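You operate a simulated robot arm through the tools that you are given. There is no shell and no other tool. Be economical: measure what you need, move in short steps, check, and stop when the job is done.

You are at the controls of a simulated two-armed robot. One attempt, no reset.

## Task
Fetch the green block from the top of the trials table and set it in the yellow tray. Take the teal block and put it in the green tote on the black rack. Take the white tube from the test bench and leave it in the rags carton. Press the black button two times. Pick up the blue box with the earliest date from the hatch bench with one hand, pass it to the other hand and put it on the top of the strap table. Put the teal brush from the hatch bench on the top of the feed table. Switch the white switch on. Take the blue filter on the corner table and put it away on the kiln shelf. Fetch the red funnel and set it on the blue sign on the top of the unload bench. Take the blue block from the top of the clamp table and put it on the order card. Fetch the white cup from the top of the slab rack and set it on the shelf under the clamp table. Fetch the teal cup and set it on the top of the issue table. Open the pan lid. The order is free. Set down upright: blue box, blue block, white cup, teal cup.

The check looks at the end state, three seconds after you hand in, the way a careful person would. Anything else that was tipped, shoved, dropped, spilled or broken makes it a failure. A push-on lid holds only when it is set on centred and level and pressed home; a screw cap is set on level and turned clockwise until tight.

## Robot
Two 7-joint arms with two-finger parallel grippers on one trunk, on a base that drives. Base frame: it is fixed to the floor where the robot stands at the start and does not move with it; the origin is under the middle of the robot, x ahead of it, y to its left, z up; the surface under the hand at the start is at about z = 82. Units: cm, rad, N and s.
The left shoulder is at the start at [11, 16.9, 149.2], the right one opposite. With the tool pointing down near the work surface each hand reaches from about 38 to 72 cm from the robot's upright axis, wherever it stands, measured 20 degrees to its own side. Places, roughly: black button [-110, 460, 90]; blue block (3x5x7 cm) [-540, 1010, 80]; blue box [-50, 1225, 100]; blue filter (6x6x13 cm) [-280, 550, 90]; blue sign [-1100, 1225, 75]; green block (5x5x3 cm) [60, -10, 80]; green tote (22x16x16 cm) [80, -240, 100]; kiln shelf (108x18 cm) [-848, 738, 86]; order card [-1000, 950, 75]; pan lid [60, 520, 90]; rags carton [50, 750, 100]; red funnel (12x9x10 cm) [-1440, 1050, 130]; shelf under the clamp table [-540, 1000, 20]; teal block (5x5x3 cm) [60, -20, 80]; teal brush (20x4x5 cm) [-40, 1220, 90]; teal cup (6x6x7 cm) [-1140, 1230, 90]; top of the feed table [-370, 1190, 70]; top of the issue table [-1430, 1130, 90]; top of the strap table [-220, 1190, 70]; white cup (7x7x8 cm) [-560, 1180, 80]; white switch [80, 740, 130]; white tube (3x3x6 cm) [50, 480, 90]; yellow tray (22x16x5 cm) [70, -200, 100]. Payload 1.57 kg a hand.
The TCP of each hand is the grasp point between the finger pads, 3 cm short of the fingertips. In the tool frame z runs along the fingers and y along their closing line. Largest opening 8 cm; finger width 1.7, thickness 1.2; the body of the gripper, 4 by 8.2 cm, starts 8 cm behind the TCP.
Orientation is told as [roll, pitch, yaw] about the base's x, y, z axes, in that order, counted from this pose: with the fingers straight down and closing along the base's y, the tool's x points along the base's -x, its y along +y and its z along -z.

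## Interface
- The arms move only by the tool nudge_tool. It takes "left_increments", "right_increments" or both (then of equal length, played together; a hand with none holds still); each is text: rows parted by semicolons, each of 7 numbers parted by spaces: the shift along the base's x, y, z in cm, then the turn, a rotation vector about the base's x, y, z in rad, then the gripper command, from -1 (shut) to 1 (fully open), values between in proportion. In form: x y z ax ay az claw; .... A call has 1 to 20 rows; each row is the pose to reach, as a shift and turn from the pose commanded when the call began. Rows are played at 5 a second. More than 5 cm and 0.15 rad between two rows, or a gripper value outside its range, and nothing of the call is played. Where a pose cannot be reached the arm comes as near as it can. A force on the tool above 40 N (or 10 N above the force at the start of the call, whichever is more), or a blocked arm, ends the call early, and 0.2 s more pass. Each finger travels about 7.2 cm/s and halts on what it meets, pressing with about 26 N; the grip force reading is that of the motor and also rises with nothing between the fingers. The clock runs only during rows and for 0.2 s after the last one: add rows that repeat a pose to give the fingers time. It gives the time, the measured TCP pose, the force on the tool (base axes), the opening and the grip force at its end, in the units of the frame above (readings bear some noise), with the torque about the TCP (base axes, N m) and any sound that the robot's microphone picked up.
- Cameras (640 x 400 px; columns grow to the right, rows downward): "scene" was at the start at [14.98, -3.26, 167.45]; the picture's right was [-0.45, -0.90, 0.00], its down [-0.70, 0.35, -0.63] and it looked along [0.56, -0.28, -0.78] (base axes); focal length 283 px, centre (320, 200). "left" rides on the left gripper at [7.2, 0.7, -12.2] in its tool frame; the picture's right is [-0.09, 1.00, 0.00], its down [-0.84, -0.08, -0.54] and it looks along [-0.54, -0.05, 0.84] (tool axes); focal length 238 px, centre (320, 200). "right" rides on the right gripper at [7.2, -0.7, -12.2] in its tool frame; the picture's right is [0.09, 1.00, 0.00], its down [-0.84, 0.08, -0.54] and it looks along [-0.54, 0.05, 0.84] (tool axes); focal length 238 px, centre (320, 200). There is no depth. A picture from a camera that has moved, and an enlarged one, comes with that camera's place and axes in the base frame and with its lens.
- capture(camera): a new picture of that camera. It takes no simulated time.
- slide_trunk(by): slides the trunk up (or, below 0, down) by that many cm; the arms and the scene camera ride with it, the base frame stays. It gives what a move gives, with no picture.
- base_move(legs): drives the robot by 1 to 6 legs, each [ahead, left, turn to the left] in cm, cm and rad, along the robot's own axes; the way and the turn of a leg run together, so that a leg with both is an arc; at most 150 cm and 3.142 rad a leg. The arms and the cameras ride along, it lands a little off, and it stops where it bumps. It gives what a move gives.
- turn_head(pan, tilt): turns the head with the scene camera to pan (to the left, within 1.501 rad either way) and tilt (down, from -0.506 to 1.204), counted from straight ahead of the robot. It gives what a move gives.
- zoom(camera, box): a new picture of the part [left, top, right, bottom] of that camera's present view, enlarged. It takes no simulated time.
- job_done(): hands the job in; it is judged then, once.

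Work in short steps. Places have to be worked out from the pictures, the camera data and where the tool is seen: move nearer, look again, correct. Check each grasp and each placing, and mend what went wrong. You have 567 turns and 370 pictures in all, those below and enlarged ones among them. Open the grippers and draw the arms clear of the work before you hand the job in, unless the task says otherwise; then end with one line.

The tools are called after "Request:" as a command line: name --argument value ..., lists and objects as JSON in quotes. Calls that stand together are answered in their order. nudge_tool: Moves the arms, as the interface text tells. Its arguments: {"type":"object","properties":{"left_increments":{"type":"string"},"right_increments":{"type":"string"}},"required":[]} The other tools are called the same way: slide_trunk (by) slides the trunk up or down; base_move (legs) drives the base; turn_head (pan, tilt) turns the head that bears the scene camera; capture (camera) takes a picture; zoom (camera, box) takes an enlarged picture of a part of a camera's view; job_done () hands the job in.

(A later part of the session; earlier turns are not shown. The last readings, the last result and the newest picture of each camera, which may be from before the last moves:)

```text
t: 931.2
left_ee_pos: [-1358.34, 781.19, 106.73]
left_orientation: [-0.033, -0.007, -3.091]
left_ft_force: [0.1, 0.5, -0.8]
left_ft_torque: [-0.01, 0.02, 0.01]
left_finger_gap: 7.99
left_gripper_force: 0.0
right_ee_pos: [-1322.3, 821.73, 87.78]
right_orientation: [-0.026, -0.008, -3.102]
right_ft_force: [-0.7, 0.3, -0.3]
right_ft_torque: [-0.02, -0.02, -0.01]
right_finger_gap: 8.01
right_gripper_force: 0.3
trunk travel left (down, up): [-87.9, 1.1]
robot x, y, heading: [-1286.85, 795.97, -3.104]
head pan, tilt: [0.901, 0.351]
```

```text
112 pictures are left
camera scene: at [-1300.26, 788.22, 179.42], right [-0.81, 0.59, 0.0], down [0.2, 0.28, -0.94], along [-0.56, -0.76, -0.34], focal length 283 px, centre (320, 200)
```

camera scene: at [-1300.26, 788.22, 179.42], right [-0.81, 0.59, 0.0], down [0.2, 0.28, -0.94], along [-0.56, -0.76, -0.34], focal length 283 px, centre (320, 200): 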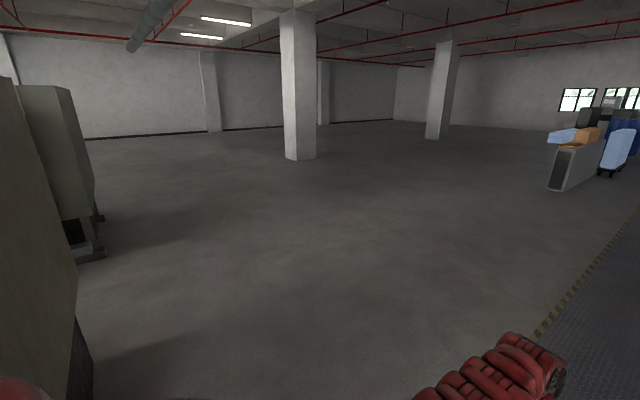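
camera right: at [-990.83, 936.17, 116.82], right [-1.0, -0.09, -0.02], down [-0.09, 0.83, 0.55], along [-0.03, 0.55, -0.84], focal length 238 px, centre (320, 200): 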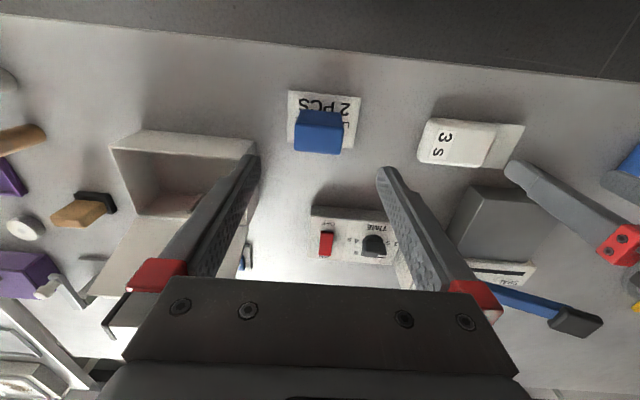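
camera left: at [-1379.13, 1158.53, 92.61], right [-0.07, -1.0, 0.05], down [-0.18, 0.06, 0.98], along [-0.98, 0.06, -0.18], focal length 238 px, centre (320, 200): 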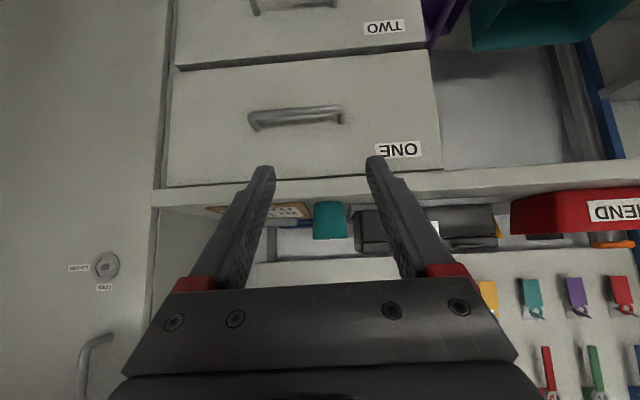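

There is open space to the southwest and the aisle (y about 375–595) between the rows. I go around the north row's end, enter the aisle and face east.

Request:
base_move --legs '[[30, 0, -0.035], [0, 150, 0], [0, 150, 0], [0, 0, 1.5708], [0, 0, 1.5708]]'

Request:
turn_head --pan 0 --tilt 0.35

Request:
capture --camera "scene"

```text
t: 954.9
left_ee_pos: [-1233.62, 505.8, 106.79]
left_orientation: [-0.034, -0.008, 0.015]
left_ft_force: [-0.1, 0.4, -0.3]
left_ft_torque: [0.03, -0.03, 0.03]
left_finger_gap: 8.01
left_gripper_force: 0.1
right_ee_pos: [-1271.09, 466.76, 87.81]
right_orientation: [-0.026, -0.009, -0.001]
right_ft_force: [-0.2, 0.1, -1.1]
right_ft_torque: [0.02, -0.01, -0.05]
right_finger_gap: 8.03
right_gripper_force: 0.0
trunk travel left (down, up): [-87.9, 1.1]
robot x, y, heading: [-1305.37, 493.59, 0.001]
head pan, tilt: [0.901, 0.351]
```

```text
t: 956.1
left_ee_pos: [-1233.62, 505.86, 106.67]
left_orientation: [-0.032, -0.006, 0.016]
left_ft_force: [0.3, -0.9, -0.3]
left_ft_torque: [-0.04, -0.02, -0.01]
left_finger_gap: 8.02
left_gripper_force: 0.1
right_ee_pos: [-1271.11, 466.74, 87.67]
right_orientation: [-0.024, -0.01, 0.001]
right_ft_force: [-0.9, -0.4, 0.4]
right_ft_torque: [-0.02, -0.04, -0.02]
right_finger_gap: 8.02
right_gripper_force: 0.1
trunk travel left (down, up): [-87.9, 1.1]
robot x, y, heading: [-1305.29, 493.4, -0.006]
head pan, tilt: [0.0, 0.351]
```

```text
111 pictures are left
camera scene: at [-1287.94, 494.01, 179.43], right [0.0, -1.0, 0.0], down [-0.34, 0.0, -0.94], along [0.94, 0.0, -0.34], focal length 283 px, centre (320, 200)
```

scene: 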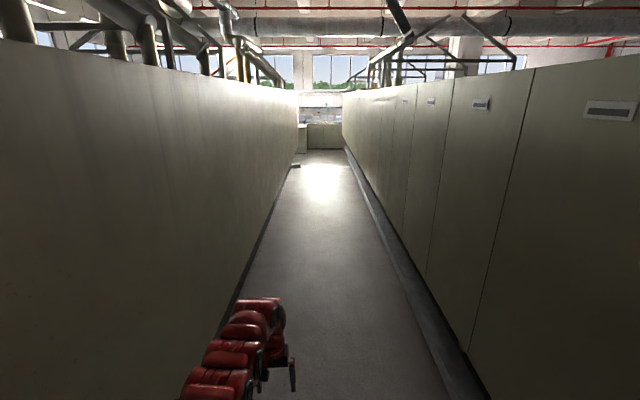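

The aisle is clear, about y 404–578. I drive 600 cm east along its middle.

Request:
base_move --legs '[[150, 0, 0.003], [150, 0, 0], [150, 0, 0], [150, 0, 0]]'

Request:
capture --camera "scene"

```text
t: 985.1
left_ee_pos: [-623.92, 522.94, 106.69]
left_orientation: [-0.034, -0.008, 0.05]
left_ft_force: [-0.4, 0.1, 0.4]
left_ft_torque: [0.01, 0.0, 0.0]
left_finger_gap: 8.0
left_gripper_force: 0.1
right_ee_pos: [-659.88, 482.57, 87.75]
right_orientation: [-0.026, -0.01, 0.038]
right_ft_force: [0.1, 0.1, 0.7]
right_ft_torque: [0.0, -0.01, -0.02]
right_finger_gap: 8.02
right_gripper_force: 0.1
trunk travel left (down, up): [-87.9, 1.1]
robot x, y, heading: [-695.14, 508.5, 0.038]
head pan, tilt: [0.0, 0.351]
```

```text
110 pictures are left
camera scene: at [-677.78, 509.1, 179.43], right [0.04, -1.0, 0.0], down [-0.34, -0.01, -0.94], along [0.94, 0.03, -0.34], focal length 283 px, centre (320, 200)
```

scene: 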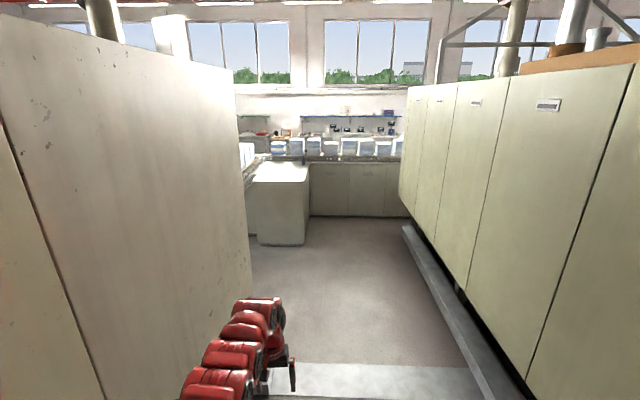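

The corner table's inner end is ahead at x≥-350, y about 535–590; I can stand south of it and face +y. I drive on to x≈-455 and turn to +y there.

Request:
base_move --legs '[[0, 0, -0.038], [120, -12, 0], [120, -12, 0], [0, 0, 1.5708]]'

Request:
turn_head --pan -0.9 --tilt 0.45

Request:
capture --camera "scene"

```text
t: 1001.1
left_ee_pos: [-465.52, 556.59, 106.68]
left_orientation: [-0.035, -0.007, 1.567]
left_ft_force: [0.3, 0.1, 0.2]
left_ft_torque: [-0.01, 0.0, 0.0]
left_finger_gap: 8.0
left_gripper_force: 0.1
right_ee_pos: [-427.1, 518.62, 87.7]
right_orientation: [-0.024, -0.009, 1.553]
right_ft_force: [-0.4, -0.1, -0.5]
right_ft_torque: [0.01, -0.01, 0.01]
right_finger_gap: 7.99
right_gripper_force: 0.0
trunk travel left (down, up): [-87.9, 1.1]
robot x, y, heading: [-455.03, 484.3, 1.55]
head pan, tilt: [0.0, 0.351]
```

```text
t: 1002.3
left_ee_pos: [-465.52, 556.65, 106.72]
left_orientation: [-0.033, -0.005, 1.569]
left_ft_force: [0.2, -0.1, 0.5]
left_ft_torque: [-0.03, 0.0, 0.01]
left_finger_gap: 7.99
left_gripper_force: 0.1
right_ee_pos: [-427.15, 518.36, 87.63]
right_orientation: [-0.025, -0.009, 1.553]
right_ft_force: [-0.6, 0.4, 0.2]
right_ft_torque: [-0.01, -0.01, 0.01]
right_finger_gap: 7.99
right_gripper_force: 0.1
trunk travel left (down, up): [-87.9, 1.1]
robot x, y, heading: [-454.36, 484.68, 1.556]
head pan, tilt: [-0.901, 0.45]
```

```text
109 pictures are left
camera scene: at [-447.3, 498.34, 178.51], right [0.61, -0.79, 0.0], down [-0.35, -0.26, -0.9], along [0.72, 0.55, -0.44], focal length 283 px, centre (320, 200)
```

scene: 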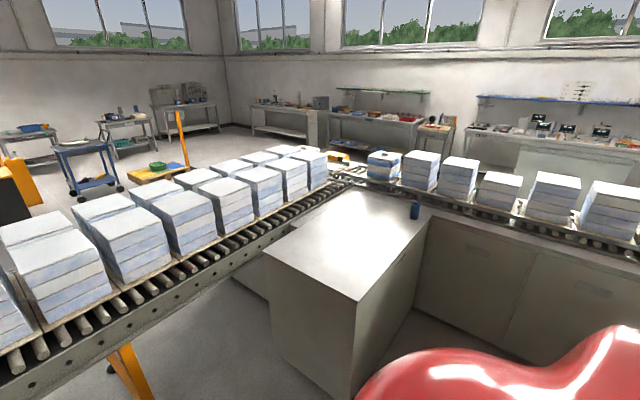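

The filter stands at about (-282, 548), 8 cm inside the table's south edge. I slide right to x≈-303, staying back, and raise the right hand.

Request:
base_move --legs '[[-14, 0, 0.015], [0, -100, 0], [0, -50, 0]]'

Request:
nudge_tool --right_increments "-1 3 3 0 0 0 1; -2 6 6 0 0 0 1; -3 9 9 0 0 0 1; -4 12 12 0 0 0 1; -5 15 15 0 0 0 1; -6 17 18 0 0 0 1; -7 19 21 0 0 0 1; -7 21 24 0 0 0 1; -7 21 26 0 0 0 1"

Request:
turn_head --pan -0.2 --tilt 0.7

Request:
capture --camera "scene"

Request:
capture --camera "right"

```text
t: 1011.1
left_ee_pos: [-315.91, 543.46, 106.77]
left_orientation: [-0.033, -0.007, 1.602]
left_ft_force: [-0.5, -0.5, -1.1]
left_ft_torque: [-0.04, -0.03, 0.02]
left_finger_gap: 8.0
left_gripper_force: 0.0
right_ee_pos: [-276.29, 506.53, 87.66]
right_orientation: [-0.022, -0.008, 1.589]
right_ft_force: [-9.9, 0.5, -6.6]
right_ft_torque: [0.05, 0.59, 0.0]
right_finger_gap: 7.12
right_gripper_force: 0.1
trunk travel left (down, up): [-87.9, 1.1]
robot x, y, heading: [-302.5, 471.58, 1.588]
head pan, tilt: [-0.901, 0.45]
```

```text
t: 1013.1
left_ee_pos: [-315.86, 543.4, 106.75]
left_orientation: [-0.032, -0.007, 1.601]
left_ft_force: [0.0, 0.6, 0.8]
left_ft_torque: [0.03, 0.02, 0.0]
left_finger_gap: 8.0
left_gripper_force: 0.1
right_ee_pos: [-282.9, 525.78, 107.53]
right_orientation: [-0.026, -0.013, 1.589]
right_ft_force: [0.2, 0.5, -0.2]
right_ft_torque: [-0.04, 0.0, -0.01]
right_finger_gap: 7.99
right_gripper_force: 0.0
right hand out of reach, approached as far as the arm can: row 7, 8, 9
trunk travel left (down, up): [-87.9, 1.1]
robot x, y, heading: [-302.94, 471.82, 1.581]
head pan, tilt: [-0.901, 0.45]
```

```text
t: 1014.1
left_ee_pos: [-315.89, 543.35, 106.63]
left_orientation: [-0.034, -0.008, 1.602]
left_ft_force: [-0.4, 0.5, -0.7]
left_ft_torque: [0.01, -0.02, 0.01]
left_finger_gap: 8.0
left_gripper_force: 0.1
right_ee_pos: [-282.89, 525.72, 107.34]
right_orientation: [-0.025, -0.012, 1.588]
right_ft_force: [0.9, -0.1, 0.4]
right_ft_torque: [0.01, 0.0, 0.0]
right_finger_gap: 8.01
right_gripper_force: 0.1
trunk travel left (down, up): [-87.9, 1.1]
robot x, y, heading: [-302.89, 471.15, 1.587]
head pan, tilt: [-0.201, 0.7]
```

```text
108 pictures are left
camera scene: at [-301.2, 488.3, 176.29], right [0.98, -0.18, 0.0], down [-0.12, -0.63, -0.77], along [0.14, 0.75, -0.64], focal length 283 px, centre (320, 200)
```

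scene: 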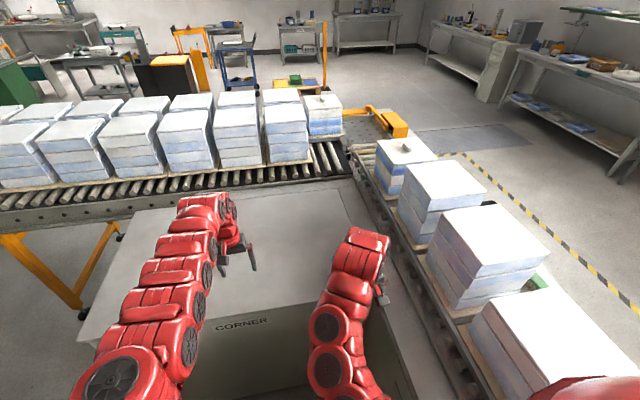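

```text
107 pictures are left
camera right: at [-282.36, 518.42, 119.61], right [-0.99, -0.11, -0.03], down [-0.11, 0.83, 0.55], along [-0.04, 0.55, -0.83], focal length 238 px, centre (320, 200)
```

right: 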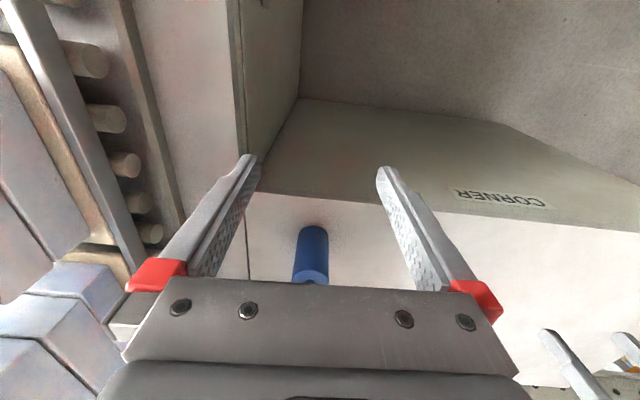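

The filter is straight ahead of the right hand, about (-283, 548). I drive 12 cm ahead and extend over it.

Request:
base_move --legs '[[12, 0, -0.015]]'

Request:
nudge_tool --right_increments "0 2 1 0 0 0 1; 0 4 2 0 0 0 1; 0 6 3 0 0 0 1; 0 8 3 0 0 0 1; 0 8 3 0 0 0 1"

Request:
capture --camera "right"

Request:
zoom --camera "scene" --box '[260, 160, 440, 320]'

```text
t: 1015.4
left_ee_pos: [-314.82, 555.41, 106.76]
left_orientation: [-0.033, -0.009, 1.587]
left_ft_force: [0.2, -0.1, 0.0]
left_ft_torque: [0.01, 0.01, 0.03]
left_finger_gap: 8.0
left_gripper_force: 0.0
right_ee_pos: [-282.07, 537.36, 107.42]
right_orientation: [-0.026, -0.011, 1.573]
right_ft_force: [0.1, -0.2, -0.5]
right_ft_torque: [0.0, -0.02, -0.01]
right_finger_gap: 7.99
right_gripper_force: 0.1
trunk travel left (down, up): [-87.9, 1.1]
robot x, y, heading: [-302.87, 484.01, 1.568]
head pan, tilt: [-0.201, 0.7]
```

```text
t: 1016.6
left_ee_pos: [-314.79, 555.64, 106.68]
left_orientation: [-0.034, -0.007, 1.586]
left_ft_force: [1.1, 0.3, 0.3]
left_ft_torque: [-0.01, -0.04, 0.01]
left_finger_gap: 8.0
left_gripper_force: 0.1
right_ee_pos: [-282.24, 545.75, 110.11]
right_orientation: [-0.026, -0.013, 1.572]
right_ft_force: [0.2, 0.1, 0.7]
right_ft_torque: [-0.01, 0.0, -0.01]
right_finger_gap: 7.99
right_gripper_force: 0.0
right hand out of reach, approached as far as the arm can: row 1, 2, 3, 4, 5
trunk travel left (down, up): [-87.9, 1.1]
robot x, y, heading: [-302.82, 483.78, 1.565]
head pan, tilt: [-0.201, 0.7]
```

```text
106 pictures are left
camera right: at [-281.76, 538.5, 122.27], right [-1.0, -0.09, -0.03], down [-0.09, 0.83, 0.55], along [-0.03, 0.55, -0.83], focal length 238 px, centre (320, 200)
```

right: 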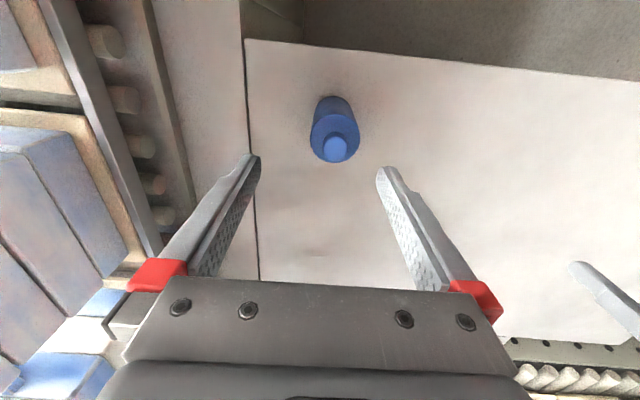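

```text
2.50 times, centred on (350, 240) of scene
camera zoom: at [-301.14, 500.29, 176.29], right [0.98, -0.2, 0.0], down [-0.13, -0.63, -0.77], along [0.15, 0.75, -0.64], focal length 706 px, centre (245, 100)
```

zoom: 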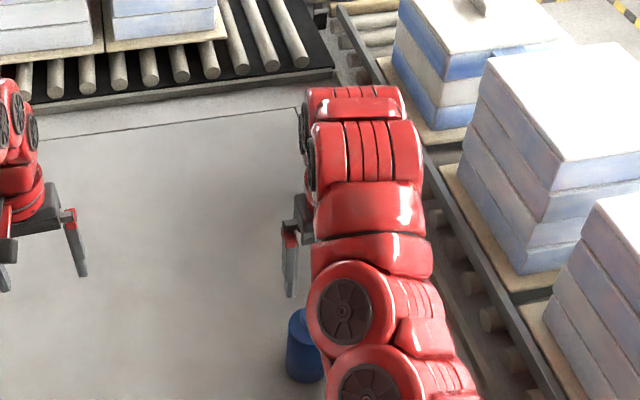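

Filter axis at (-283.4, 546.5). I align, lower the trunk 3 cm, then descend and grip its body.

Request:
nudge_tool --right_increments "-0.6 0.4 0 0 0 0 1; -1.2 0.8 0 0 0 0 1"

Request:
slide_trunk --by -4

Request:
nudge_tool --right_increments "0 0 -3 0 0 0 1; 0 0 -6 0 0 0 1; 0 0 -9 0 0 0 1; 0 0 -12 0 0 0 1; 0 0 -12 0 0 0 1"

Request:
capture --camera "right"

```text
t: 1017.2
left_ee_pos: [-314.97, 555.54, 106.61]
left_orientation: [-0.032, -0.006, 1.587]
left_ft_force: [0.5, -0.2, 0.1]
left_ft_torque: [0.0, 0.01, 0.0]
left_finger_gap: 7.99
left_gripper_force: 0.0
right_ee_pos: [-283.31, 546.54, 110.07]
right_orientation: [-0.029, -0.011, 1.572]
right_ft_force: [-0.5, -0.6, 0.0]
right_ft_torque: [-0.01, -0.01, -0.02]
right_finger_gap: 8.03
right_gripper_force: 0.0
trunk travel left (down, up): [-87.9, 1.1]
robot x, y, heading: [-303.22, 484.07, 1.569]
head pan, tilt: [-0.201, 0.7]
```

```text
t: 1018.0
left_ee_pos: [-314.83, 555.62, 102.69]
left_orientation: [-0.033, -0.008, 1.587]
left_ft_force: [-0.4, 0.9, -0.4]
left_ft_torque: [0.04, 0.01, -0.03]
left_finger_gap: 7.99
left_gripper_force: 0.0
right_ee_pos: [-283.45, 546.55, 106.0]
right_orientation: [-0.027, -0.013, 1.572]
right_ft_force: [0.1, 0.4, 0.0]
right_ft_torque: [0.0, 0.02, -0.01]
right_finger_gap: 8.0
right_gripper_force: 0.0
trunk travel left (down, up): [-83.9, 5.1]
robot x, y, heading: [-302.83, 484.13, 1.567]
head pan, tilt: [-0.201, 0.7]
```

```text
t: 1019.2
left_ee_pos: [-314.79, 555.74, 102.74]
left_orientation: [-0.034, -0.006, 1.586]
left_ft_force: [-0.7, -1.0, -0.6]
left_ft_torque: [0.03, -0.03, 0.0]
left_finger_gap: 7.98
left_gripper_force: 0.0
right_ee_pos: [-283.37, 546.6, 93.84]
right_orientation: [-0.026, -0.011, 1.572]
right_ft_force: [0.6, -0.5, -0.5]
right_ft_torque: [0.03, 0.02, -0.03]
right_finger_gap: 8.02
right_gripper_force: 0.0
trunk travel left (down, up): [-83.9, 5.1]
robot x, y, heading: [-303.04, 483.95, 1.573]
head pan, tilt: [-0.201, 0.7]
```

```text
104 pictures are left
camera right: at [-283.0, 539.28, 106.25], right [-1.0, -0.09, -0.03], down [-0.09, 0.83, 0.55], along [-0.03, 0.55, -0.83], focal length 238 px, centre (320, 200)
```

right: 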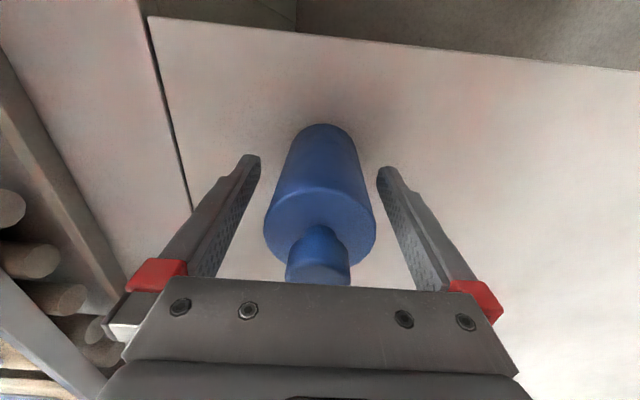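

Centred. I grip and lift.

Request:
nudge_tool --right_increments "0 0 0 0 0 0 0.2; 0 0 0 0 0 0 -1; 0 0 0 0 0 0 -1; 0 0 0 0 0 0 -1; 0 0 3 0 0 0 -1; 0 0 6 0 0 0 -1; 0 0 9 0 0 0 -1; 0 0 12 0 0 0 -1"

Request:
capture --camera "right"

```text
t: 1021.0
left_ee_pos: [-314.98, 555.48, 102.74]
left_orientation: [-0.032, -0.007, 1.587]
left_ft_force: [-0.7, 0.3, 0.2]
left_ft_torque: [-0.02, 0.01, 0.04]
left_finger_gap: 8.01
left_gripper_force: 0.0
right_ee_pos: [-283.36, 546.6, 105.81]
right_orientation: [-0.027, -0.014, 1.574]
right_ft_force: [-1.4, 0.0, -0.7]
right_ft_torque: [0.03, -0.01, 0.0]
right_finger_gap: 5.3
right_gripper_force: 25.6
trunk travel left (down, up): [-83.9, 5.1]
robot x, y, heading: [-303.09, 483.91, 1.566]
head pan, tilt: [-0.201, 0.7]
```

```text
103 pictures are left
camera right: at [-282.98, 539.3, 118.12], right [-1.0, -0.09, -0.03], down [-0.09, 0.83, 0.55], along [-0.03, 0.55, -0.83], focal length 238 px, centre (320, 200)
```

right: 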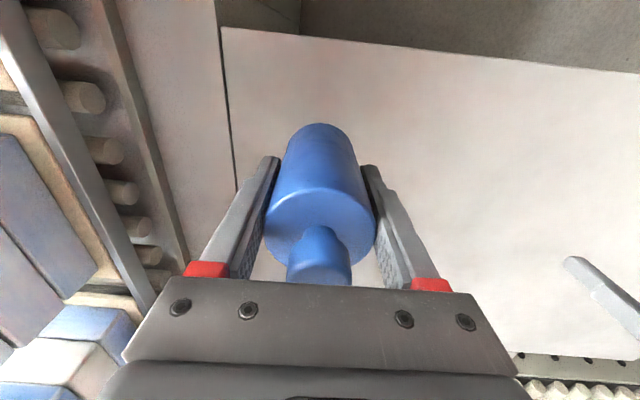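

Filter held (5.3 cm). I back away and return west through the aisle.

Request:
base_move --legs '[[-15, 0, 0], [0, 100, 0], [0, 52, 0], [12, 0, 1.5708]]'

Request:
turn_head --pan 0 --tilt 0.4

Request:
capture --camera "scene"

```text
t: 1033.6
left_ee_pos: [-533.83, 465.75, 102.78]
left_orientation: [-0.033, -0.009, 3.14]
left_ft_force: [-0.6, -0.3, -0.2]
left_ft_torque: [-0.02, -0.02, 0.0]
left_finger_gap: 8.0
left_gripper_force: 0.1
right_ee_pos: [-524.35, 497.22, 105.73]
right_orientation: [-0.026, -0.014, 3.127]
right_ft_force: [0.4, -0.2, -1.1]
right_ft_torque: [0.0, 0.03, -0.01]
right_finger_gap: 5.33
right_gripper_force: 26.1
trunk travel left (down, up): [-83.9, 5.1]
robot x, y, heading: [-461.92, 476.74, 3.121]
head pan, tilt: [-0.201, 0.7]
```

```text
t: 1034.4
left_ee_pos: [-533.92, 465.79, 102.76]
left_orientation: [-0.033, -0.005, 3.14]
left_ft_force: [-0.2, -0.1, -0.5]
left_ft_torque: [-0.03, 0.02, 0.02]
left_finger_gap: 8.0
left_gripper_force: 0.0
right_ee_pos: [-524.45, 497.16, 105.75]
right_orientation: [-0.026, -0.012, 3.127]
right_ft_force: [0.2, -0.4, -0.9]
right_ft_torque: [-0.04, -0.03, -0.02]
right_finger_gap: 5.32
right_gripper_force: 26.2
trunk travel left (down, up): [-83.9, 5.1]
robot x, y, heading: [-461.38, 476.56, 3.13]
head pan, tilt: [0.0, 0.4]
```

```text
102 pictures are left
camera scene: at [-479.06, 477.05, 174.96], right [0.02, 1.0, 0.0], down [0.39, -0.01, -0.92], along [-0.92, 0.02, -0.39], focal length 283 px, centre (320, 200)
```

scene: 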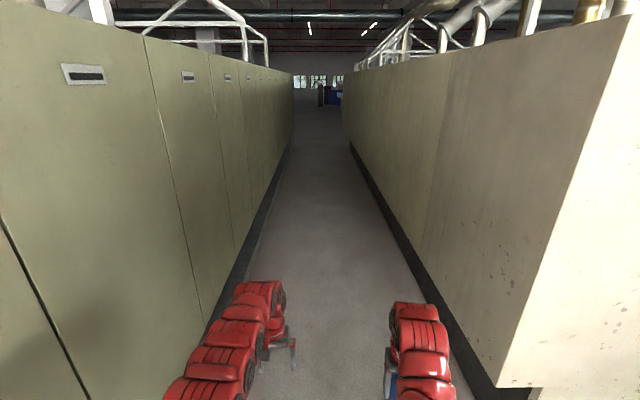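

Request:
base_move --legs '[[0, -14, 0.012], [150, 0, 0], [150, 0, 0], [130, 0, 0]]'

Request:
base_move --legs '[[0, 0, 0.0], [10, 0, 0]]'

```text
t: 1039.0
left_ee_pos: [-591.71, 479.89, 103.97]
left_orientation: [-0.033, -0.05, -3.141]
left_ft_force: [-0.8, 0.4, 2.4]
left_ft_torque: [-0.04, -0.09, 0.0]
left_finger_gap: 8.01
left_gripper_force: 0.1
right_ee_pos: [-585.26, 512.28, 104.62]
right_orientation: [-0.009, 0.015, 3.099]
right_ft_force: [-0.1, 0.2, -1.6]
right_ft_torque: [0.05, -0.03, 0.03]
right_finger_gap: 5.32
right_gripper_force: 25.7
trunk travel left (down, up): [-83.9, 5.1]
robot x, y, heading: [-522.03, 491.11, 3.128]
head pan, tilt: [0.0, 0.4]
stopped in leg 2: the robot was blocked; the commanded pose is now the measured one
```

```text
t: 1039.7
left_ee_pos: [-592.95, 479.55, 101.46]
left_orientation: [-0.031, -0.025, -3.138]
left_ft_force: [-0.5, 0.1, -0.4]
left_ft_torque: [-0.02, -0.06, 0.01]
left_finger_gap: 7.98
left_gripper_force: 0.1
right_ee_pos: [-588.75, 512.45, 102.18]
right_orientation: [0.012, 0.055, 3.061]
right_ft_force: [-1.1, -0.2, -1.2]
right_ft_torque: [0.03, -0.04, 0.01]
right_finger_gap: 5.34
right_gripper_force: 25.5
trunk travel left (down, up): [-83.9, 5.1]
robot x, y, heading: [-522.55, 491.07, 3.129]
head pan, tilt: [0.0, 0.4]
stopped in leg 1: the robot was blocked; the commanded pose is now the measured one
```

Blocked: the right arm's pose is being deflected, so its elbow likely touches the wall on the right. I look.

Request:
turn_head --pan -0.9 --tilt 0.6

Request:
capture --camera "scene"

```text
t: 1040.9
left_ee_pos: [-592.85, 479.61, 101.89]
left_orientation: [-0.035, -0.029, -3.14]
left_ft_force: [0.3, 0.7, -0.4]
left_ft_torque: [0.0, 0.0, -0.02]
left_finger_gap: 8.01
left_gripper_force: 0.0
right_ee_pos: [-588.2, 512.48, 102.52]
right_orientation: [0.013, 0.049, 3.058]
right_ft_force: [-0.2, 0.5, -0.6]
right_ft_torque: [0.0, 0.03, 0.02]
right_finger_gap: 5.31
right_gripper_force: 26.0
trunk travel left (down, up): [-83.9, 5.1]
robot x, y, heading: [-522.81, 491.51, 3.128]
head pan, tilt: [-0.901, 0.6]
```

```text
101 pictures are left
camera scene: at [-533.22, 498.42, 173.64], right [0.79, 0.61, -0.01], down [0.33, -0.45, -0.83], along [-0.51, 0.65, -0.56], focal length 283 px, centre (320, 200)
```

scene: 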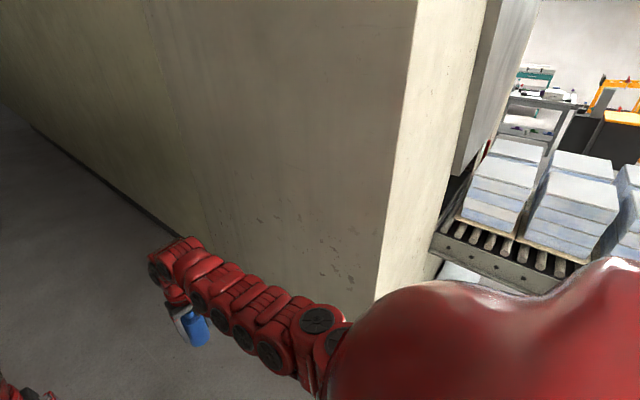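

The elbow touches the tower's corner. I back up, shift 28 cm away from that wall and proceed.

Request:
base_move --legs '[[-20, 0, 0], [0, 26, 0.012]]'

Request:
capture --camera "right"

```text
t: 1044.0
left_ee_pos: [-574.76, 452.98, 101.11]
left_orientation: [-0.031, -0.024, -3.125]
left_ft_force: [-0.1, -0.2, 0.3]
left_ft_torque: [-0.02, 0.02, 0.01]
left_finger_gap: 8.0
left_gripper_force: 0.1
right_ee_pos: [-569.25, 485.59, 101.92]
right_orientation: [0.0, 0.054, 3.093]
right_ft_force: [-0.2, 0.3, -1.4]
right_ft_torque: [-0.01, -0.01, 0.01]
right_finger_gap: 5.33
right_gripper_force: 26.4
trunk travel left (down, up): [-83.9, 5.1]
robot x, y, heading: [-502.97, 465.3, -3.146]
head pan, tilt: [-0.901, 0.6]
```

```text
100 pictures are left
camera right: at [-562.64, 486.04, 114.55], right [0.04, -1.0, 0.01], down [-0.87, -0.04, 0.5], along [-0.5, -0.03, -0.87], focal length 238 px, centre (320, 200)
```

right: 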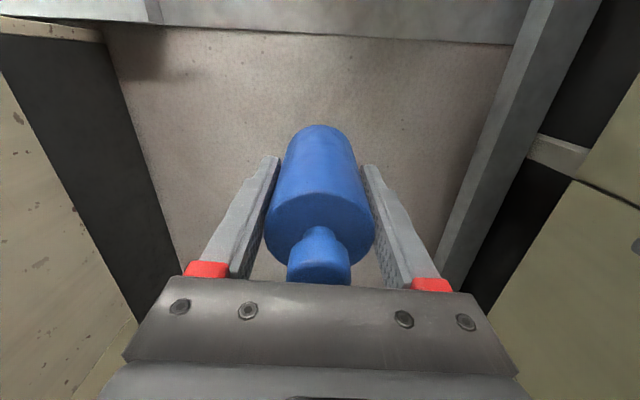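

Fine now; I continue west in steps.

Request:
base_move --legs '[[150, 0, 0.004], [150, 0, 0], [120, 0, 0]]'

```text
t: 1047.9
left_ee_pos: [-638.81, 451.63, 101.03]
left_orientation: [-0.025, 0.007, -3.117]
left_ft_force: [0.3, 0.5, -0.1]
left_ft_torque: [0.02, -0.02, -0.04]
left_finger_gap: 8.02
left_gripper_force: 0.0
right_ee_pos: [-635.11, 484.7, 104.25]
right_orientation: [0.046, 0.032, 3.051]
right_ft_force: [0.1, -0.4, -0.9]
right_ft_torque: [-0.01, 0.03, -0.03]
right_finger_gap: 5.32
right_gripper_force: 26.2
trunk travel left (down, up): [-83.9, 5.1]
robot x, y, heading: [-570.97, 464.7, -3.128]
head pan, tilt: [-0.901, 0.6]
stopped in leg 1: the robot was blocked; the commanded pose is now the measured one
```

Request:
turn_head --pan -0.4 --tilt 0.8

Request:
capture --camera "scene"

Request:
turn_head --pan -1.4 --tilt 0.9

Request:
capture --camera "scene"

```text
t: 1048.8
left_ee_pos: [-638.96, 451.64, 101.35]
left_orientation: [-0.024, 0.008, -3.117]
left_ft_force: [0.0, 0.3, 0.4]
left_ft_torque: [-0.02, 0.0, 0.0]
left_finger_gap: 8.01
left_gripper_force: 0.0
right_ee_pos: [-635.1, 484.87, 104.2]
right_orientation: [0.044, 0.032, 3.05]
right_ft_force: [0.7, 0.2, -0.4]
right_ft_torque: [-0.02, 0.0, -0.04]
right_finger_gap: 5.33
right_gripper_force: 26.2
trunk travel left (down, up): [-83.9, 5.1]
robot x, y, heading: [-570.83, 465.12, -3.131]
head pan, tilt: [-0.4, 0.799]
```

```text
99 pictures are left
camera scene: at [-588.84, 468.01, 171.52], right [0.38, 0.93, 0.01], down [0.67, -0.27, -0.69], along [-0.63, 0.26, -0.73], focal length 283 px, centre (320, 200)
```

scene: 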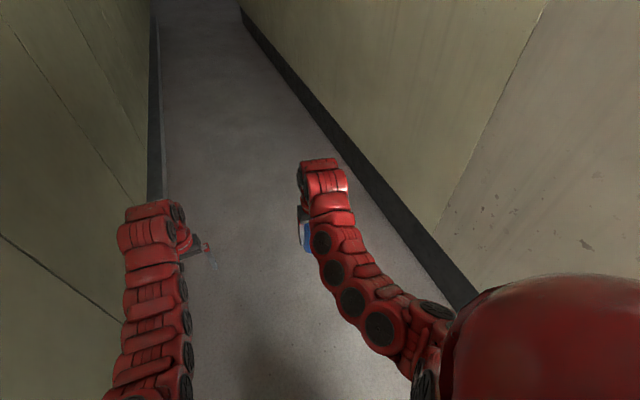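

```text
t: 1050.1
left_ee_pos: [-638.99, 451.62, 101.03]
left_orientation: [-0.024, 0.011, -3.117]
left_ft_force: [0.5, 1.1, -0.1]
left_ft_torque: [0.0, -0.02, -0.03]
left_finger_gap: 7.99
left_gripper_force: 0.1
right_ee_pos: [-635.28, 484.9, 104.19]
right_orientation: [0.042, 0.034, 3.051]
right_ft_force: [0.2, 0.6, -2.0]
right_ft_torque: [-0.01, 0.01, -0.01]
right_finger_gap: 5.33
right_gripper_force: 26.2
trunk travel left (down, up): [-83.9, 5.1]
robot x, y, heading: [-570.73, 464.94, -3.126]
head pan, tilt: [-1.4, 0.901]
```

```text
98 pictures are left
camera scene: at [-582.94, 472.33, 170.8], right [0.98, 0.18, 0.02], down [0.15, -0.77, -0.62], along [-0.1, 0.61, -0.79], focal length 283 px, centre (320, 200)
```

scene: 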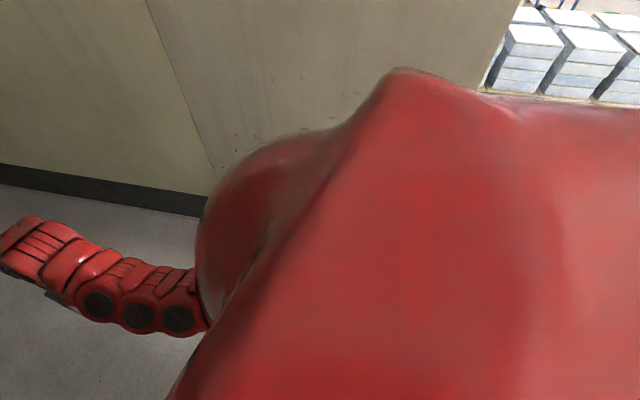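

Request:
turn_head --pan 1.2 --tilt 0.8

Request:
capture --camera "scene"

Request:
turn_head --pan 0 --tilt 1.2

Request:
capture --camera "scene"

```text
t: 1052.4
left_ee_pos: [-639.1, 451.59, 101.16]
left_orientation: [-0.023, 0.009, -3.117]
left_ft_force: [0.9, 0.1, -0.5]
left_ft_torque: [0.0, 0.0, -0.01]
left_finger_gap: 8.0
left_gripper_force: 0.0
right_ee_pos: [-635.24, 484.81, 104.2]
right_orientation: [0.041, 0.031, 3.053]
right_ft_force: [-1.1, 0.1, -1.2]
right_ft_torque: [0.0, 0.0, -0.01]
right_finger_gap: 5.31
right_gripper_force: 26.0
trunk travel left (down, up): [-83.9, 5.1]
robot x, y, heading: [-571.14, 465.19, -3.132]
head pan, tilt: [1.201, 0.799]
```

```text
97 pictures are left
camera scene: at [-584.41, 457.35, 171.56], right [-0.94, 0.35, -0.02], down [0.26, 0.67, -0.69], along [-0.23, -0.65, -0.72], focal length 283 px, centre (320, 200)
```

scene: 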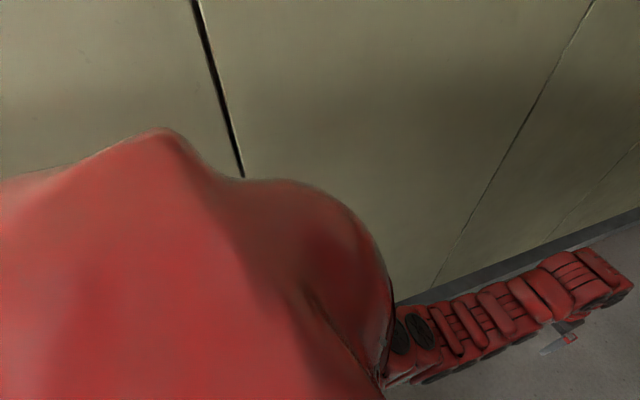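

```text
t: 1053.8
left_ee_pos: [-639.1, 451.6, 101.05]
left_orientation: [-0.024, 0.01, -3.116]
left_ft_force: [0.2, -0.7, -0.2]
left_ft_torque: [0.01, -0.01, -0.02]
left_finger_gap: 8.0
left_gripper_force: 0.0
right_ee_pos: [-635.33, 484.78, 104.14]
right_orientation: [0.043, 0.033, 3.05]
right_ft_force: [-0.3, -0.3, -1.5]
right_ft_torque: [0.02, 0.0, 0.01]
right_finger_gap: 5.32
right_gripper_force: 26.0
trunk travel left (down, up): [-83.9, 5.1]
robot x, y, heading: [-570.85, 464.68, -3.13]
head pan, tilt: [0.0, 1.201]
```

```text
96 pictures are left
camera scene: at [-587.12, 464.83, 168.75], right [-0.01, 1.0, 0.0], down [0.94, 0.01, -0.35], along [-0.35, 0.0, -0.94], focal length 283 px, centre (320, 200)
```

scene: 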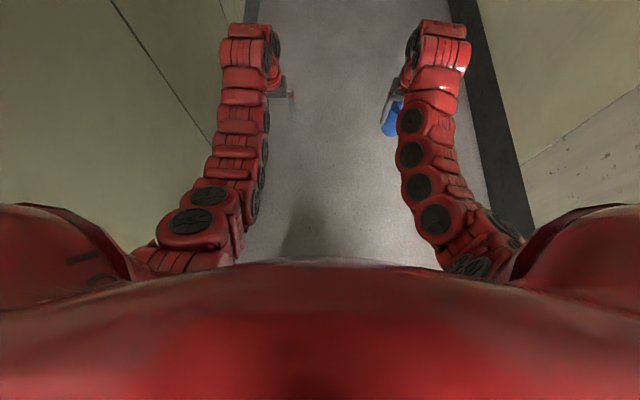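

The robot is slightly pitched: it is crossing a low floor plate here. I simply try moving on ahead.

Request:
base_move --legs '[[60, 0, 0]]'

```text
t: 1054.5
left_ee_pos: [-639.01, 451.79, 103.66]
left_orientation: [-0.038, -0.156, -3.111]
left_ft_force: [0.7, -0.7, 0.9]
left_ft_torque: [0.0, 0.01, 0.0]
left_finger_gap: 8.0
left_gripper_force: 0.1
right_ee_pos: [-632.97, 485.18, 105.52]
right_orientation: [0.059, -0.001, 3.031]
right_ft_force: [-0.6, 0.3, -1.0]
right_ft_torque: [0.0, -0.02, 0.02]
right_finger_gap: 5.3
right_gripper_force: 25.6
trunk travel left (down, up): [-83.9, 5.1]
robot x, y, heading: [-571.26, 465.12, -3.132]
head pan, tilt: [0.0, 1.201]
stopped in leg 1: the robot was blocked; the commanded pose is now the measured one
```

Request:
base_move --legs '[[-45, 0, 0]]'

Request:
capture --camera "right"

Request:
capture --camera "scene"

```text
t: 1055.3
left_ee_pos: [-639.14, 452.18, 107.23]
left_orientation: [-0.06, -0.354, -3.102]
left_ft_force: [0.0, -0.6, -0.4]
left_ft_torque: [-0.01, 0.04, -0.01]
left_finger_gap: 8.01
left_gripper_force: 0.0
right_ee_pos: [-629.36, 487.39, 105.39]
right_orientation: [0.023, -0.008, 2.993]
right_ft_force: [-0.4, 0.0, -1.0]
right_ft_torque: [0.0, -0.04, 0.02]
right_finger_gap: 5.31
right_gripper_force: 26.1
trunk travel left (down, up): [-83.9, 5.1]
robot x, y, heading: [-570.64, 464.65, -3.131]
head pan, tilt: [0.0, 1.201]
stopped in leg 1: the robot was blocked; the commanded pose is now the measured one
```

```text
95 pictures are left
camera right: at [-621.97, 487.29, 117.75], right [-0.06, -1.0, 0.02], down [-0.83, 0.06, 0.55], along [-0.55, 0.01, -0.84], focal length 238 px, centre (320, 200)
```

right: 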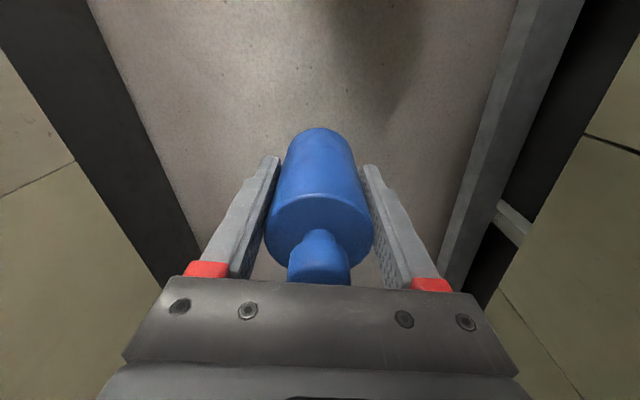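

```text
94 pictures are left
camera scene: at [-587.08, 464.81, 168.74], right [-0.01, 1.0, 0.0], down [0.94, 0.01, -0.35], along [-0.35, 0.0, -0.94], focal length 283 px, centre (320, 200)
```

scene: 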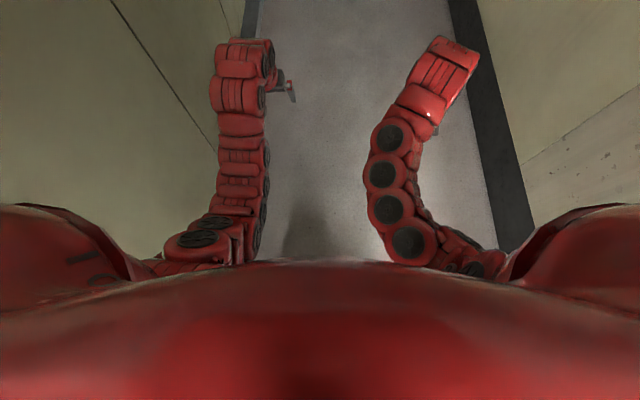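

The base won't move either way, and it's pitched slightly. I try a small sideways move.

Request:
base_move --legs '[[0, -12, 0]]'

```text
t: 1056.5
left_ee_pos: [-639.22, 464.01, 107.14]
left_orientation: [-0.061, -0.347, -3.104]
left_ft_force: [0.3, -0.7, 0.6]
left_ft_torque: [0.0, 0.0, 0.0]
left_finger_gap: 8.01
left_gripper_force: 0.1
right_ee_pos: [-629.32, 499.29, 105.53]
right_orientation: [0.025, -0.002, 2.993]
right_ft_force: [-0.1, 0.0, -1.0]
right_ft_torque: [0.01, -0.03, 0.0]
right_finger_gap: 5.3
right_gripper_force: 25.9
trunk travel left (down, up): [-83.9, 5.1]
robot x, y, heading: [-571.0, 477.15, -3.134]
head pan, tilt: [0.0, 1.201]
```

Sideways works. I try forward again from here.

Request:
base_move --legs '[[0, -12, 0], [30, 0, 0]]'

```text
t: 1059.4
left_ee_pos: [-667.69, 475.72, 108.07]
left_orientation: [-0.061, -0.376, -3.104]
left_ft_force: [-0.1, -0.8, 0.6]
left_ft_torque: [-0.01, -0.02, 0.01]
left_finger_gap: 7.99
left_gripper_force: 0.1
right_ee_pos: [-657.73, 511.17, 105.99]
right_orientation: [0.019, -0.021, 2.989]
right_ft_force: [-0.9, -0.3, -0.4]
right_ft_torque: [0.02, -0.01, -0.02]
right_finger_gap: 5.33
right_gripper_force: 25.8
trunk travel left (down, up): [-83.9, 5.1]
robot x, y, heading: [-601.02, 488.15, -3.13]
head pan, tilt: [0.0, 1.201]
```

Moving again at y≈488 (the south ledge was catching the base). I straighten the hands and continue west in this lane.

Request:
nudge_tool --left_increments "0 0 0 0 -0.12 0 1; 0 0 0 0 -0.25 0 1; 0 0 0 0.03 -0.37 0 1; 0 0 0 0.05 -0.37 0 1" --right_increments "0 0 0 0 0 0.07 -1; 0 0 0 0 0 0.14 -1; 0 0 0 0 -0.02 0.14 -1; 0 0 0 0 -0.02 0.14 -1"

Request:
base_move --legs '[[0, 0, -0.012], [150, 0, 0], [150, 0, 0], [100, 0, 0]]'

```text
t: 1060.4
left_ee_pos: [-667.82, 475.84, 108.15]
left_orientation: [-0.095, -0.002, -3.097]
left_ft_force: [0.2, -0.2, 0.4]
left_ft_torque: [-0.01, -0.01, 0.01]
left_finger_gap: 7.98
left_gripper_force: 0.0
left hand out of reach, approached as far as the arm can: row 1
right_ee_pos: [-657.79, 511.47, 106.08]
right_orientation: [0.019, -0.02, 2.99]
right_ft_force: [-0.6, -0.2, -1.3]
right_ft_torque: [0.01, -0.01, 0.01]
right_finger_gap: 5.31
right_gripper_force: 25.8
right hand out of reach, approached as far as the arm can: row 1, 2, 3, 4
trunk travel left (down, up): [-83.9, 5.1]
robot x, y, heading: [-600.84, 488.66, -3.131]
head pan, tilt: [0.0, 1.201]
```

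```text
t: 1079.9
left_ee_pos: [-1065.52, 473.97, 108.0]
left_orientation: [-0.096, -0.004, -3.096]
left_ft_force: [0.3, -0.7, 0.3]
left_ft_torque: [0.01, 0.0, -0.02]
left_finger_gap: 8.01
left_gripper_force: 0.1
right_ee_pos: [-1055.6, 509.7, 106.06]
right_orientation: [0.017, -0.02, 2.988]
right_ft_force: [-0.4, 0.5, -0.9]
right_ft_torque: [-0.03, 0.0, -0.03]
right_finger_gap: 5.31
right_gripper_force: 25.7
trunk travel left (down, up): [-83.9, 5.1]
robot x, y, heading: [-998.64, 486.55, -3.127]
head pan, tilt: [0.0, 1.201]
```

Request:
base_move --legs '[[150, 0, -0.01], [150, 0, 0], [28, 0, 0], [0, -150, 0], [0, -150, 0], [0, -50, 0]]'

Request:
base_move --legs '[[0, 0, 0.0], [-150, 0, 0], [-150, 0, 0], [-140, 0, 0]]'

```text
t: 1112.3
left_ee_pos: [-1406.27, 809.06, 108.04]
left_orientation: [-0.096, -0.005, -3.087]
left_ft_force: [0.2, 0.8, 0.4]
left_ft_torque: [-0.03, -0.01, 0.02]
left_finger_gap: 7.98
left_gripper_force: 0.1
right_ee_pos: [-1396.64, 844.82, 106.13]
right_orientation: [0.015, -0.021, 3.0]
right_ft_force: [-0.1, 0.0, -1.1]
right_ft_torque: [0.0, -0.02, -0.01]
right_finger_gap: 5.31
right_gripper_force: 25.7
trunk travel left (down, up): [-83.9, 5.1]
robot x, y, heading: [-1339.96, 822.14, -3.122]
head pan, tilt: [0.0, 1.201]
```

```text
t: 1133.7
left_ee_pos: [-965.27, 814.93, 107.89]
left_orientation: [-0.095, -0.006, -3.117]
left_ft_force: [0.7, -1.0, 0.6]
left_ft_torque: [0.03, 0.0, 0.0]
left_finger_gap: 8.0
left_gripper_force: 0.0
right_ee_pos: [-954.46, 850.52, 105.86]
right_orientation: [0.016, -0.021, 2.966]
right_ft_force: [0.0, -0.1, -1.2]
right_ft_torque: [0.0, -0.03, 0.0]
right_finger_gap: 5.32
right_gripper_force: 25.9
trunk travel left (down, up): [-83.9, 5.1]
robot x, y, heading: [-898.41, 826.02, 3.133]
head pan, tilt: [0.0, 1.201]
```

I turn to face the kiln shelf (-y) and look at it.

Request:
base_move --legs '[[0, -12, 0], [0, 0, 1.58]]'

Request:
turn_head --pan 0 --tilt 0.7

Request:
capture --camera "scene"

```text
t: 1138.8
left_ee_pos: [-887.35, 771.0, 107.97]
left_orientation: [-0.096, -0.005, -1.552]
left_ft_force: [-0.2, 0.7, -0.2]
left_ft_torque: [-0.01, 0.01, 0.01]
left_finger_gap: 8.01
left_gripper_force: 0.0
right_ee_pos: [-922.68, 782.14, 106.0]
right_orientation: [0.014, -0.023, -1.755]
right_ft_force: [-0.2, 0.1, -0.1]
right_ft_torque: [0.03, 0.02, 0.02]
right_finger_gap: 5.27
right_gripper_force: 26.0
trunk travel left (down, up): [-83.9, 5.1]
robot x, y, heading: [-898.57, 838.51, -1.585]
head pan, tilt: [0.0, 1.201]
```

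```text
t: 1139.7
left_ee_pos: [-887.14, 771.25, 108.03]
left_orientation: [-0.097, -0.005, -1.553]
left_ft_force: [0.7, 0.3, 0.1]
left_ft_torque: [0.0, 0.02, -0.02]
left_finger_gap: 8.0
left_gripper_force: 0.0
right_ee_pos: [-922.84, 782.12, 105.99]
right_orientation: [0.013, -0.026, -1.755]
right_ft_force: [0.1, -0.7, -1.0]
right_ft_torque: [-0.04, 0.0, -0.02]
right_finger_gap: 5.29
right_gripper_force: 25.9
trunk travel left (down, up): [-83.9, 5.1]
robot x, y, heading: [-897.97, 838.55, -1.588]
head pan, tilt: [0.0, 0.7]
```

```text
93 pictures are left
camera scene: at [-898.27, 821.81, 172.28], right [-1.0, 0.02, 0.0], down [0.01, 0.64, -0.76], along [-0.01, -0.76, -0.65], focal length 283 px, centre (320, 200)
```

scene: 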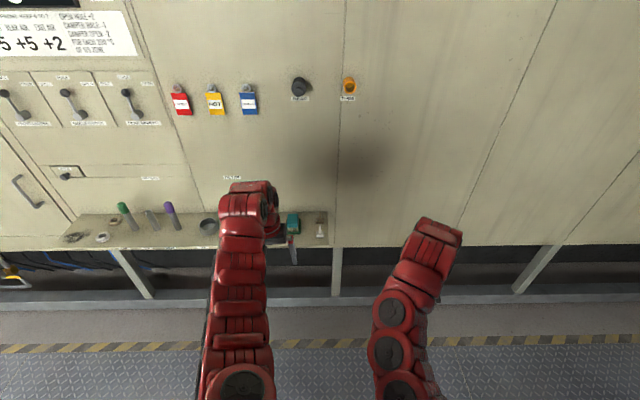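

Request:
nudge_tool --left_increments "4 2 0 0 0 0 1; 8 4 0 0 0 0 1; 12 6 0 0 0 0 1; 16 9 0 0 0 0 1; 20 12 0 0 0 0 1; 24 15 -2 0 0 0 1; 28 17 -4 0 0 0 1"

Request:
zoom --camera "scene" --box '[40, 150, 380, 290]'

```text
refused: row 6 steps farther than a row can; nothing moved
```

```text
1.88 times, centred on (210, 220) of scene
camera zoom: at [-898.27, 821.81, 172.28], right [-1.0, 0.02, 0.0], down [0.01, 0.64, -0.76], along [-0.01, -0.76, -0.65], focal length 532 px, centre (527, 162)
```

zoom: 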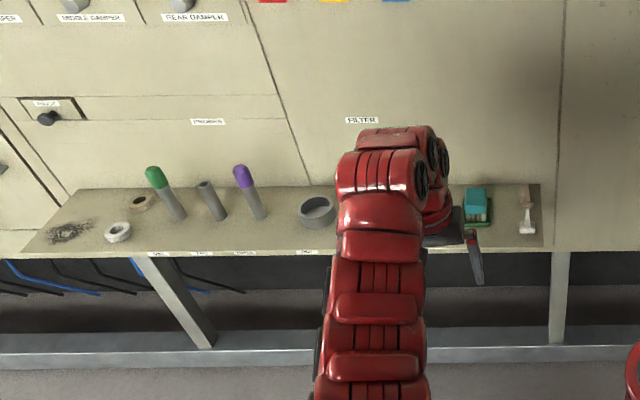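

Request:
nudge_tool --left_increments "4 2 0 0 0 0 1; 8 4 0 0 0 0 1; 12 6 0 0 0 0 1; 16 8 0 0 0 0 1; 20 10 0 0 0 0 1; 24 12 -1 0 0 0 1; 28 14 -2 0 0 0 1"

Request:
zoom --camera "scene" --box '[40, 150, 380, 290]'

```text
t: 1141.3
left_ee_pos: [-865.72, 783.84, 103.67]
left_orientation: [-0.095, -0.013, -1.552]
left_ft_force: [-0.7, -1.2, -0.2]
left_ft_torque: [0.01, -0.04, -0.03]
left_finger_gap: 7.98
left_gripper_force: 0.1
left hand out of reach, approached as far as the arm can: row 3, 4, 5, 6, 7
right_ee_pos: [-922.98, 782.21, 105.92]
right_orientation: [0.016, -0.023, -1.754]
right_ft_force: [-0.5, 0.7, -1.6]
right_ft_torque: [0.0, -0.02, -0.02]
right_finger_gap: 5.29
right_gripper_force: 25.8
trunk travel left (down, up): [-83.9, 5.1]
robot x, y, heading: [-898.33, 838.07, -1.591]
head pan, tilt: [0.0, 0.7]
```

```text
1.88 times, centred on (210, 220) of scene
camera zoom: at [-898.43, 821.84, 172.29], right [-1.0, 0.02, 0.0], down [0.01, 0.64, -0.76], along [-0.01, -0.76, -0.64], focal length 532 px, centre (527, 162)
```

zoom: 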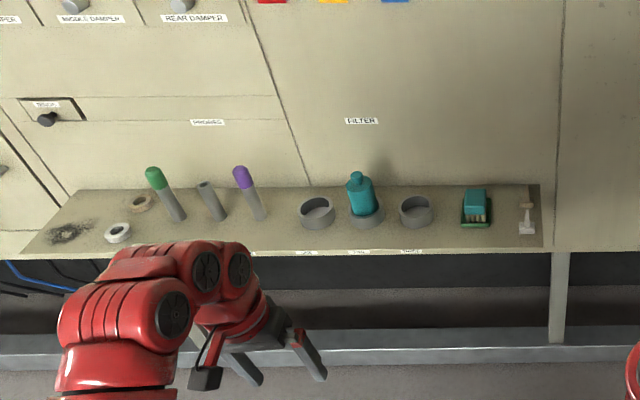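

Three ring sockets under "FILTER": the middle has a teal filter, two are empty, each with an edge label. I zoom to read them.

Request:
zoom --camera "scene" --box '[180, 230, 290, 300]'

Request:
zoom --camera "scene" --box '[180, 270, 280, 300]'

```text
5.71 times, centred on (235, 265) of scene
camera zoom: at [-898.43, 821.84, 172.29], right [-1.0, 0.02, 0.0], down [0.01, 0.64, -0.76], along [-0.01, -0.76, -0.64], focal length 1615 px, centre (806, -171)
```

zoom: 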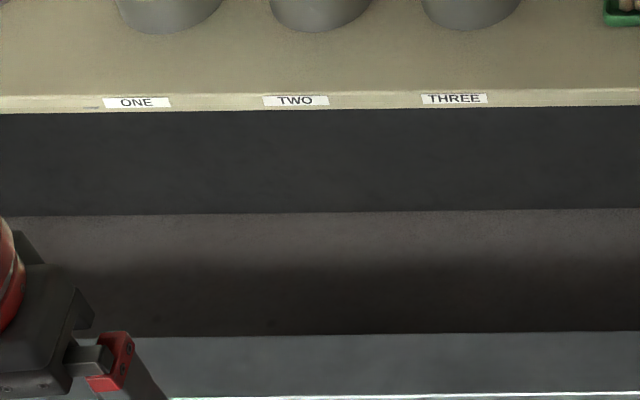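

```text
6.40 times, centred on (230, 285) of scene
camera zoom: at [-898.43, 821.84, 172.29], right [-1.0, 0.02, 0.0], down [0.01, 0.64, -0.76], along [-0.01, -0.76, -0.64], focal length 1808 px, centre (896, -344)
```

zoom: 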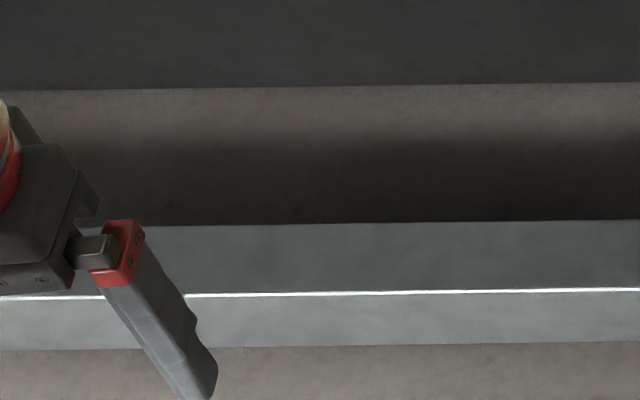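

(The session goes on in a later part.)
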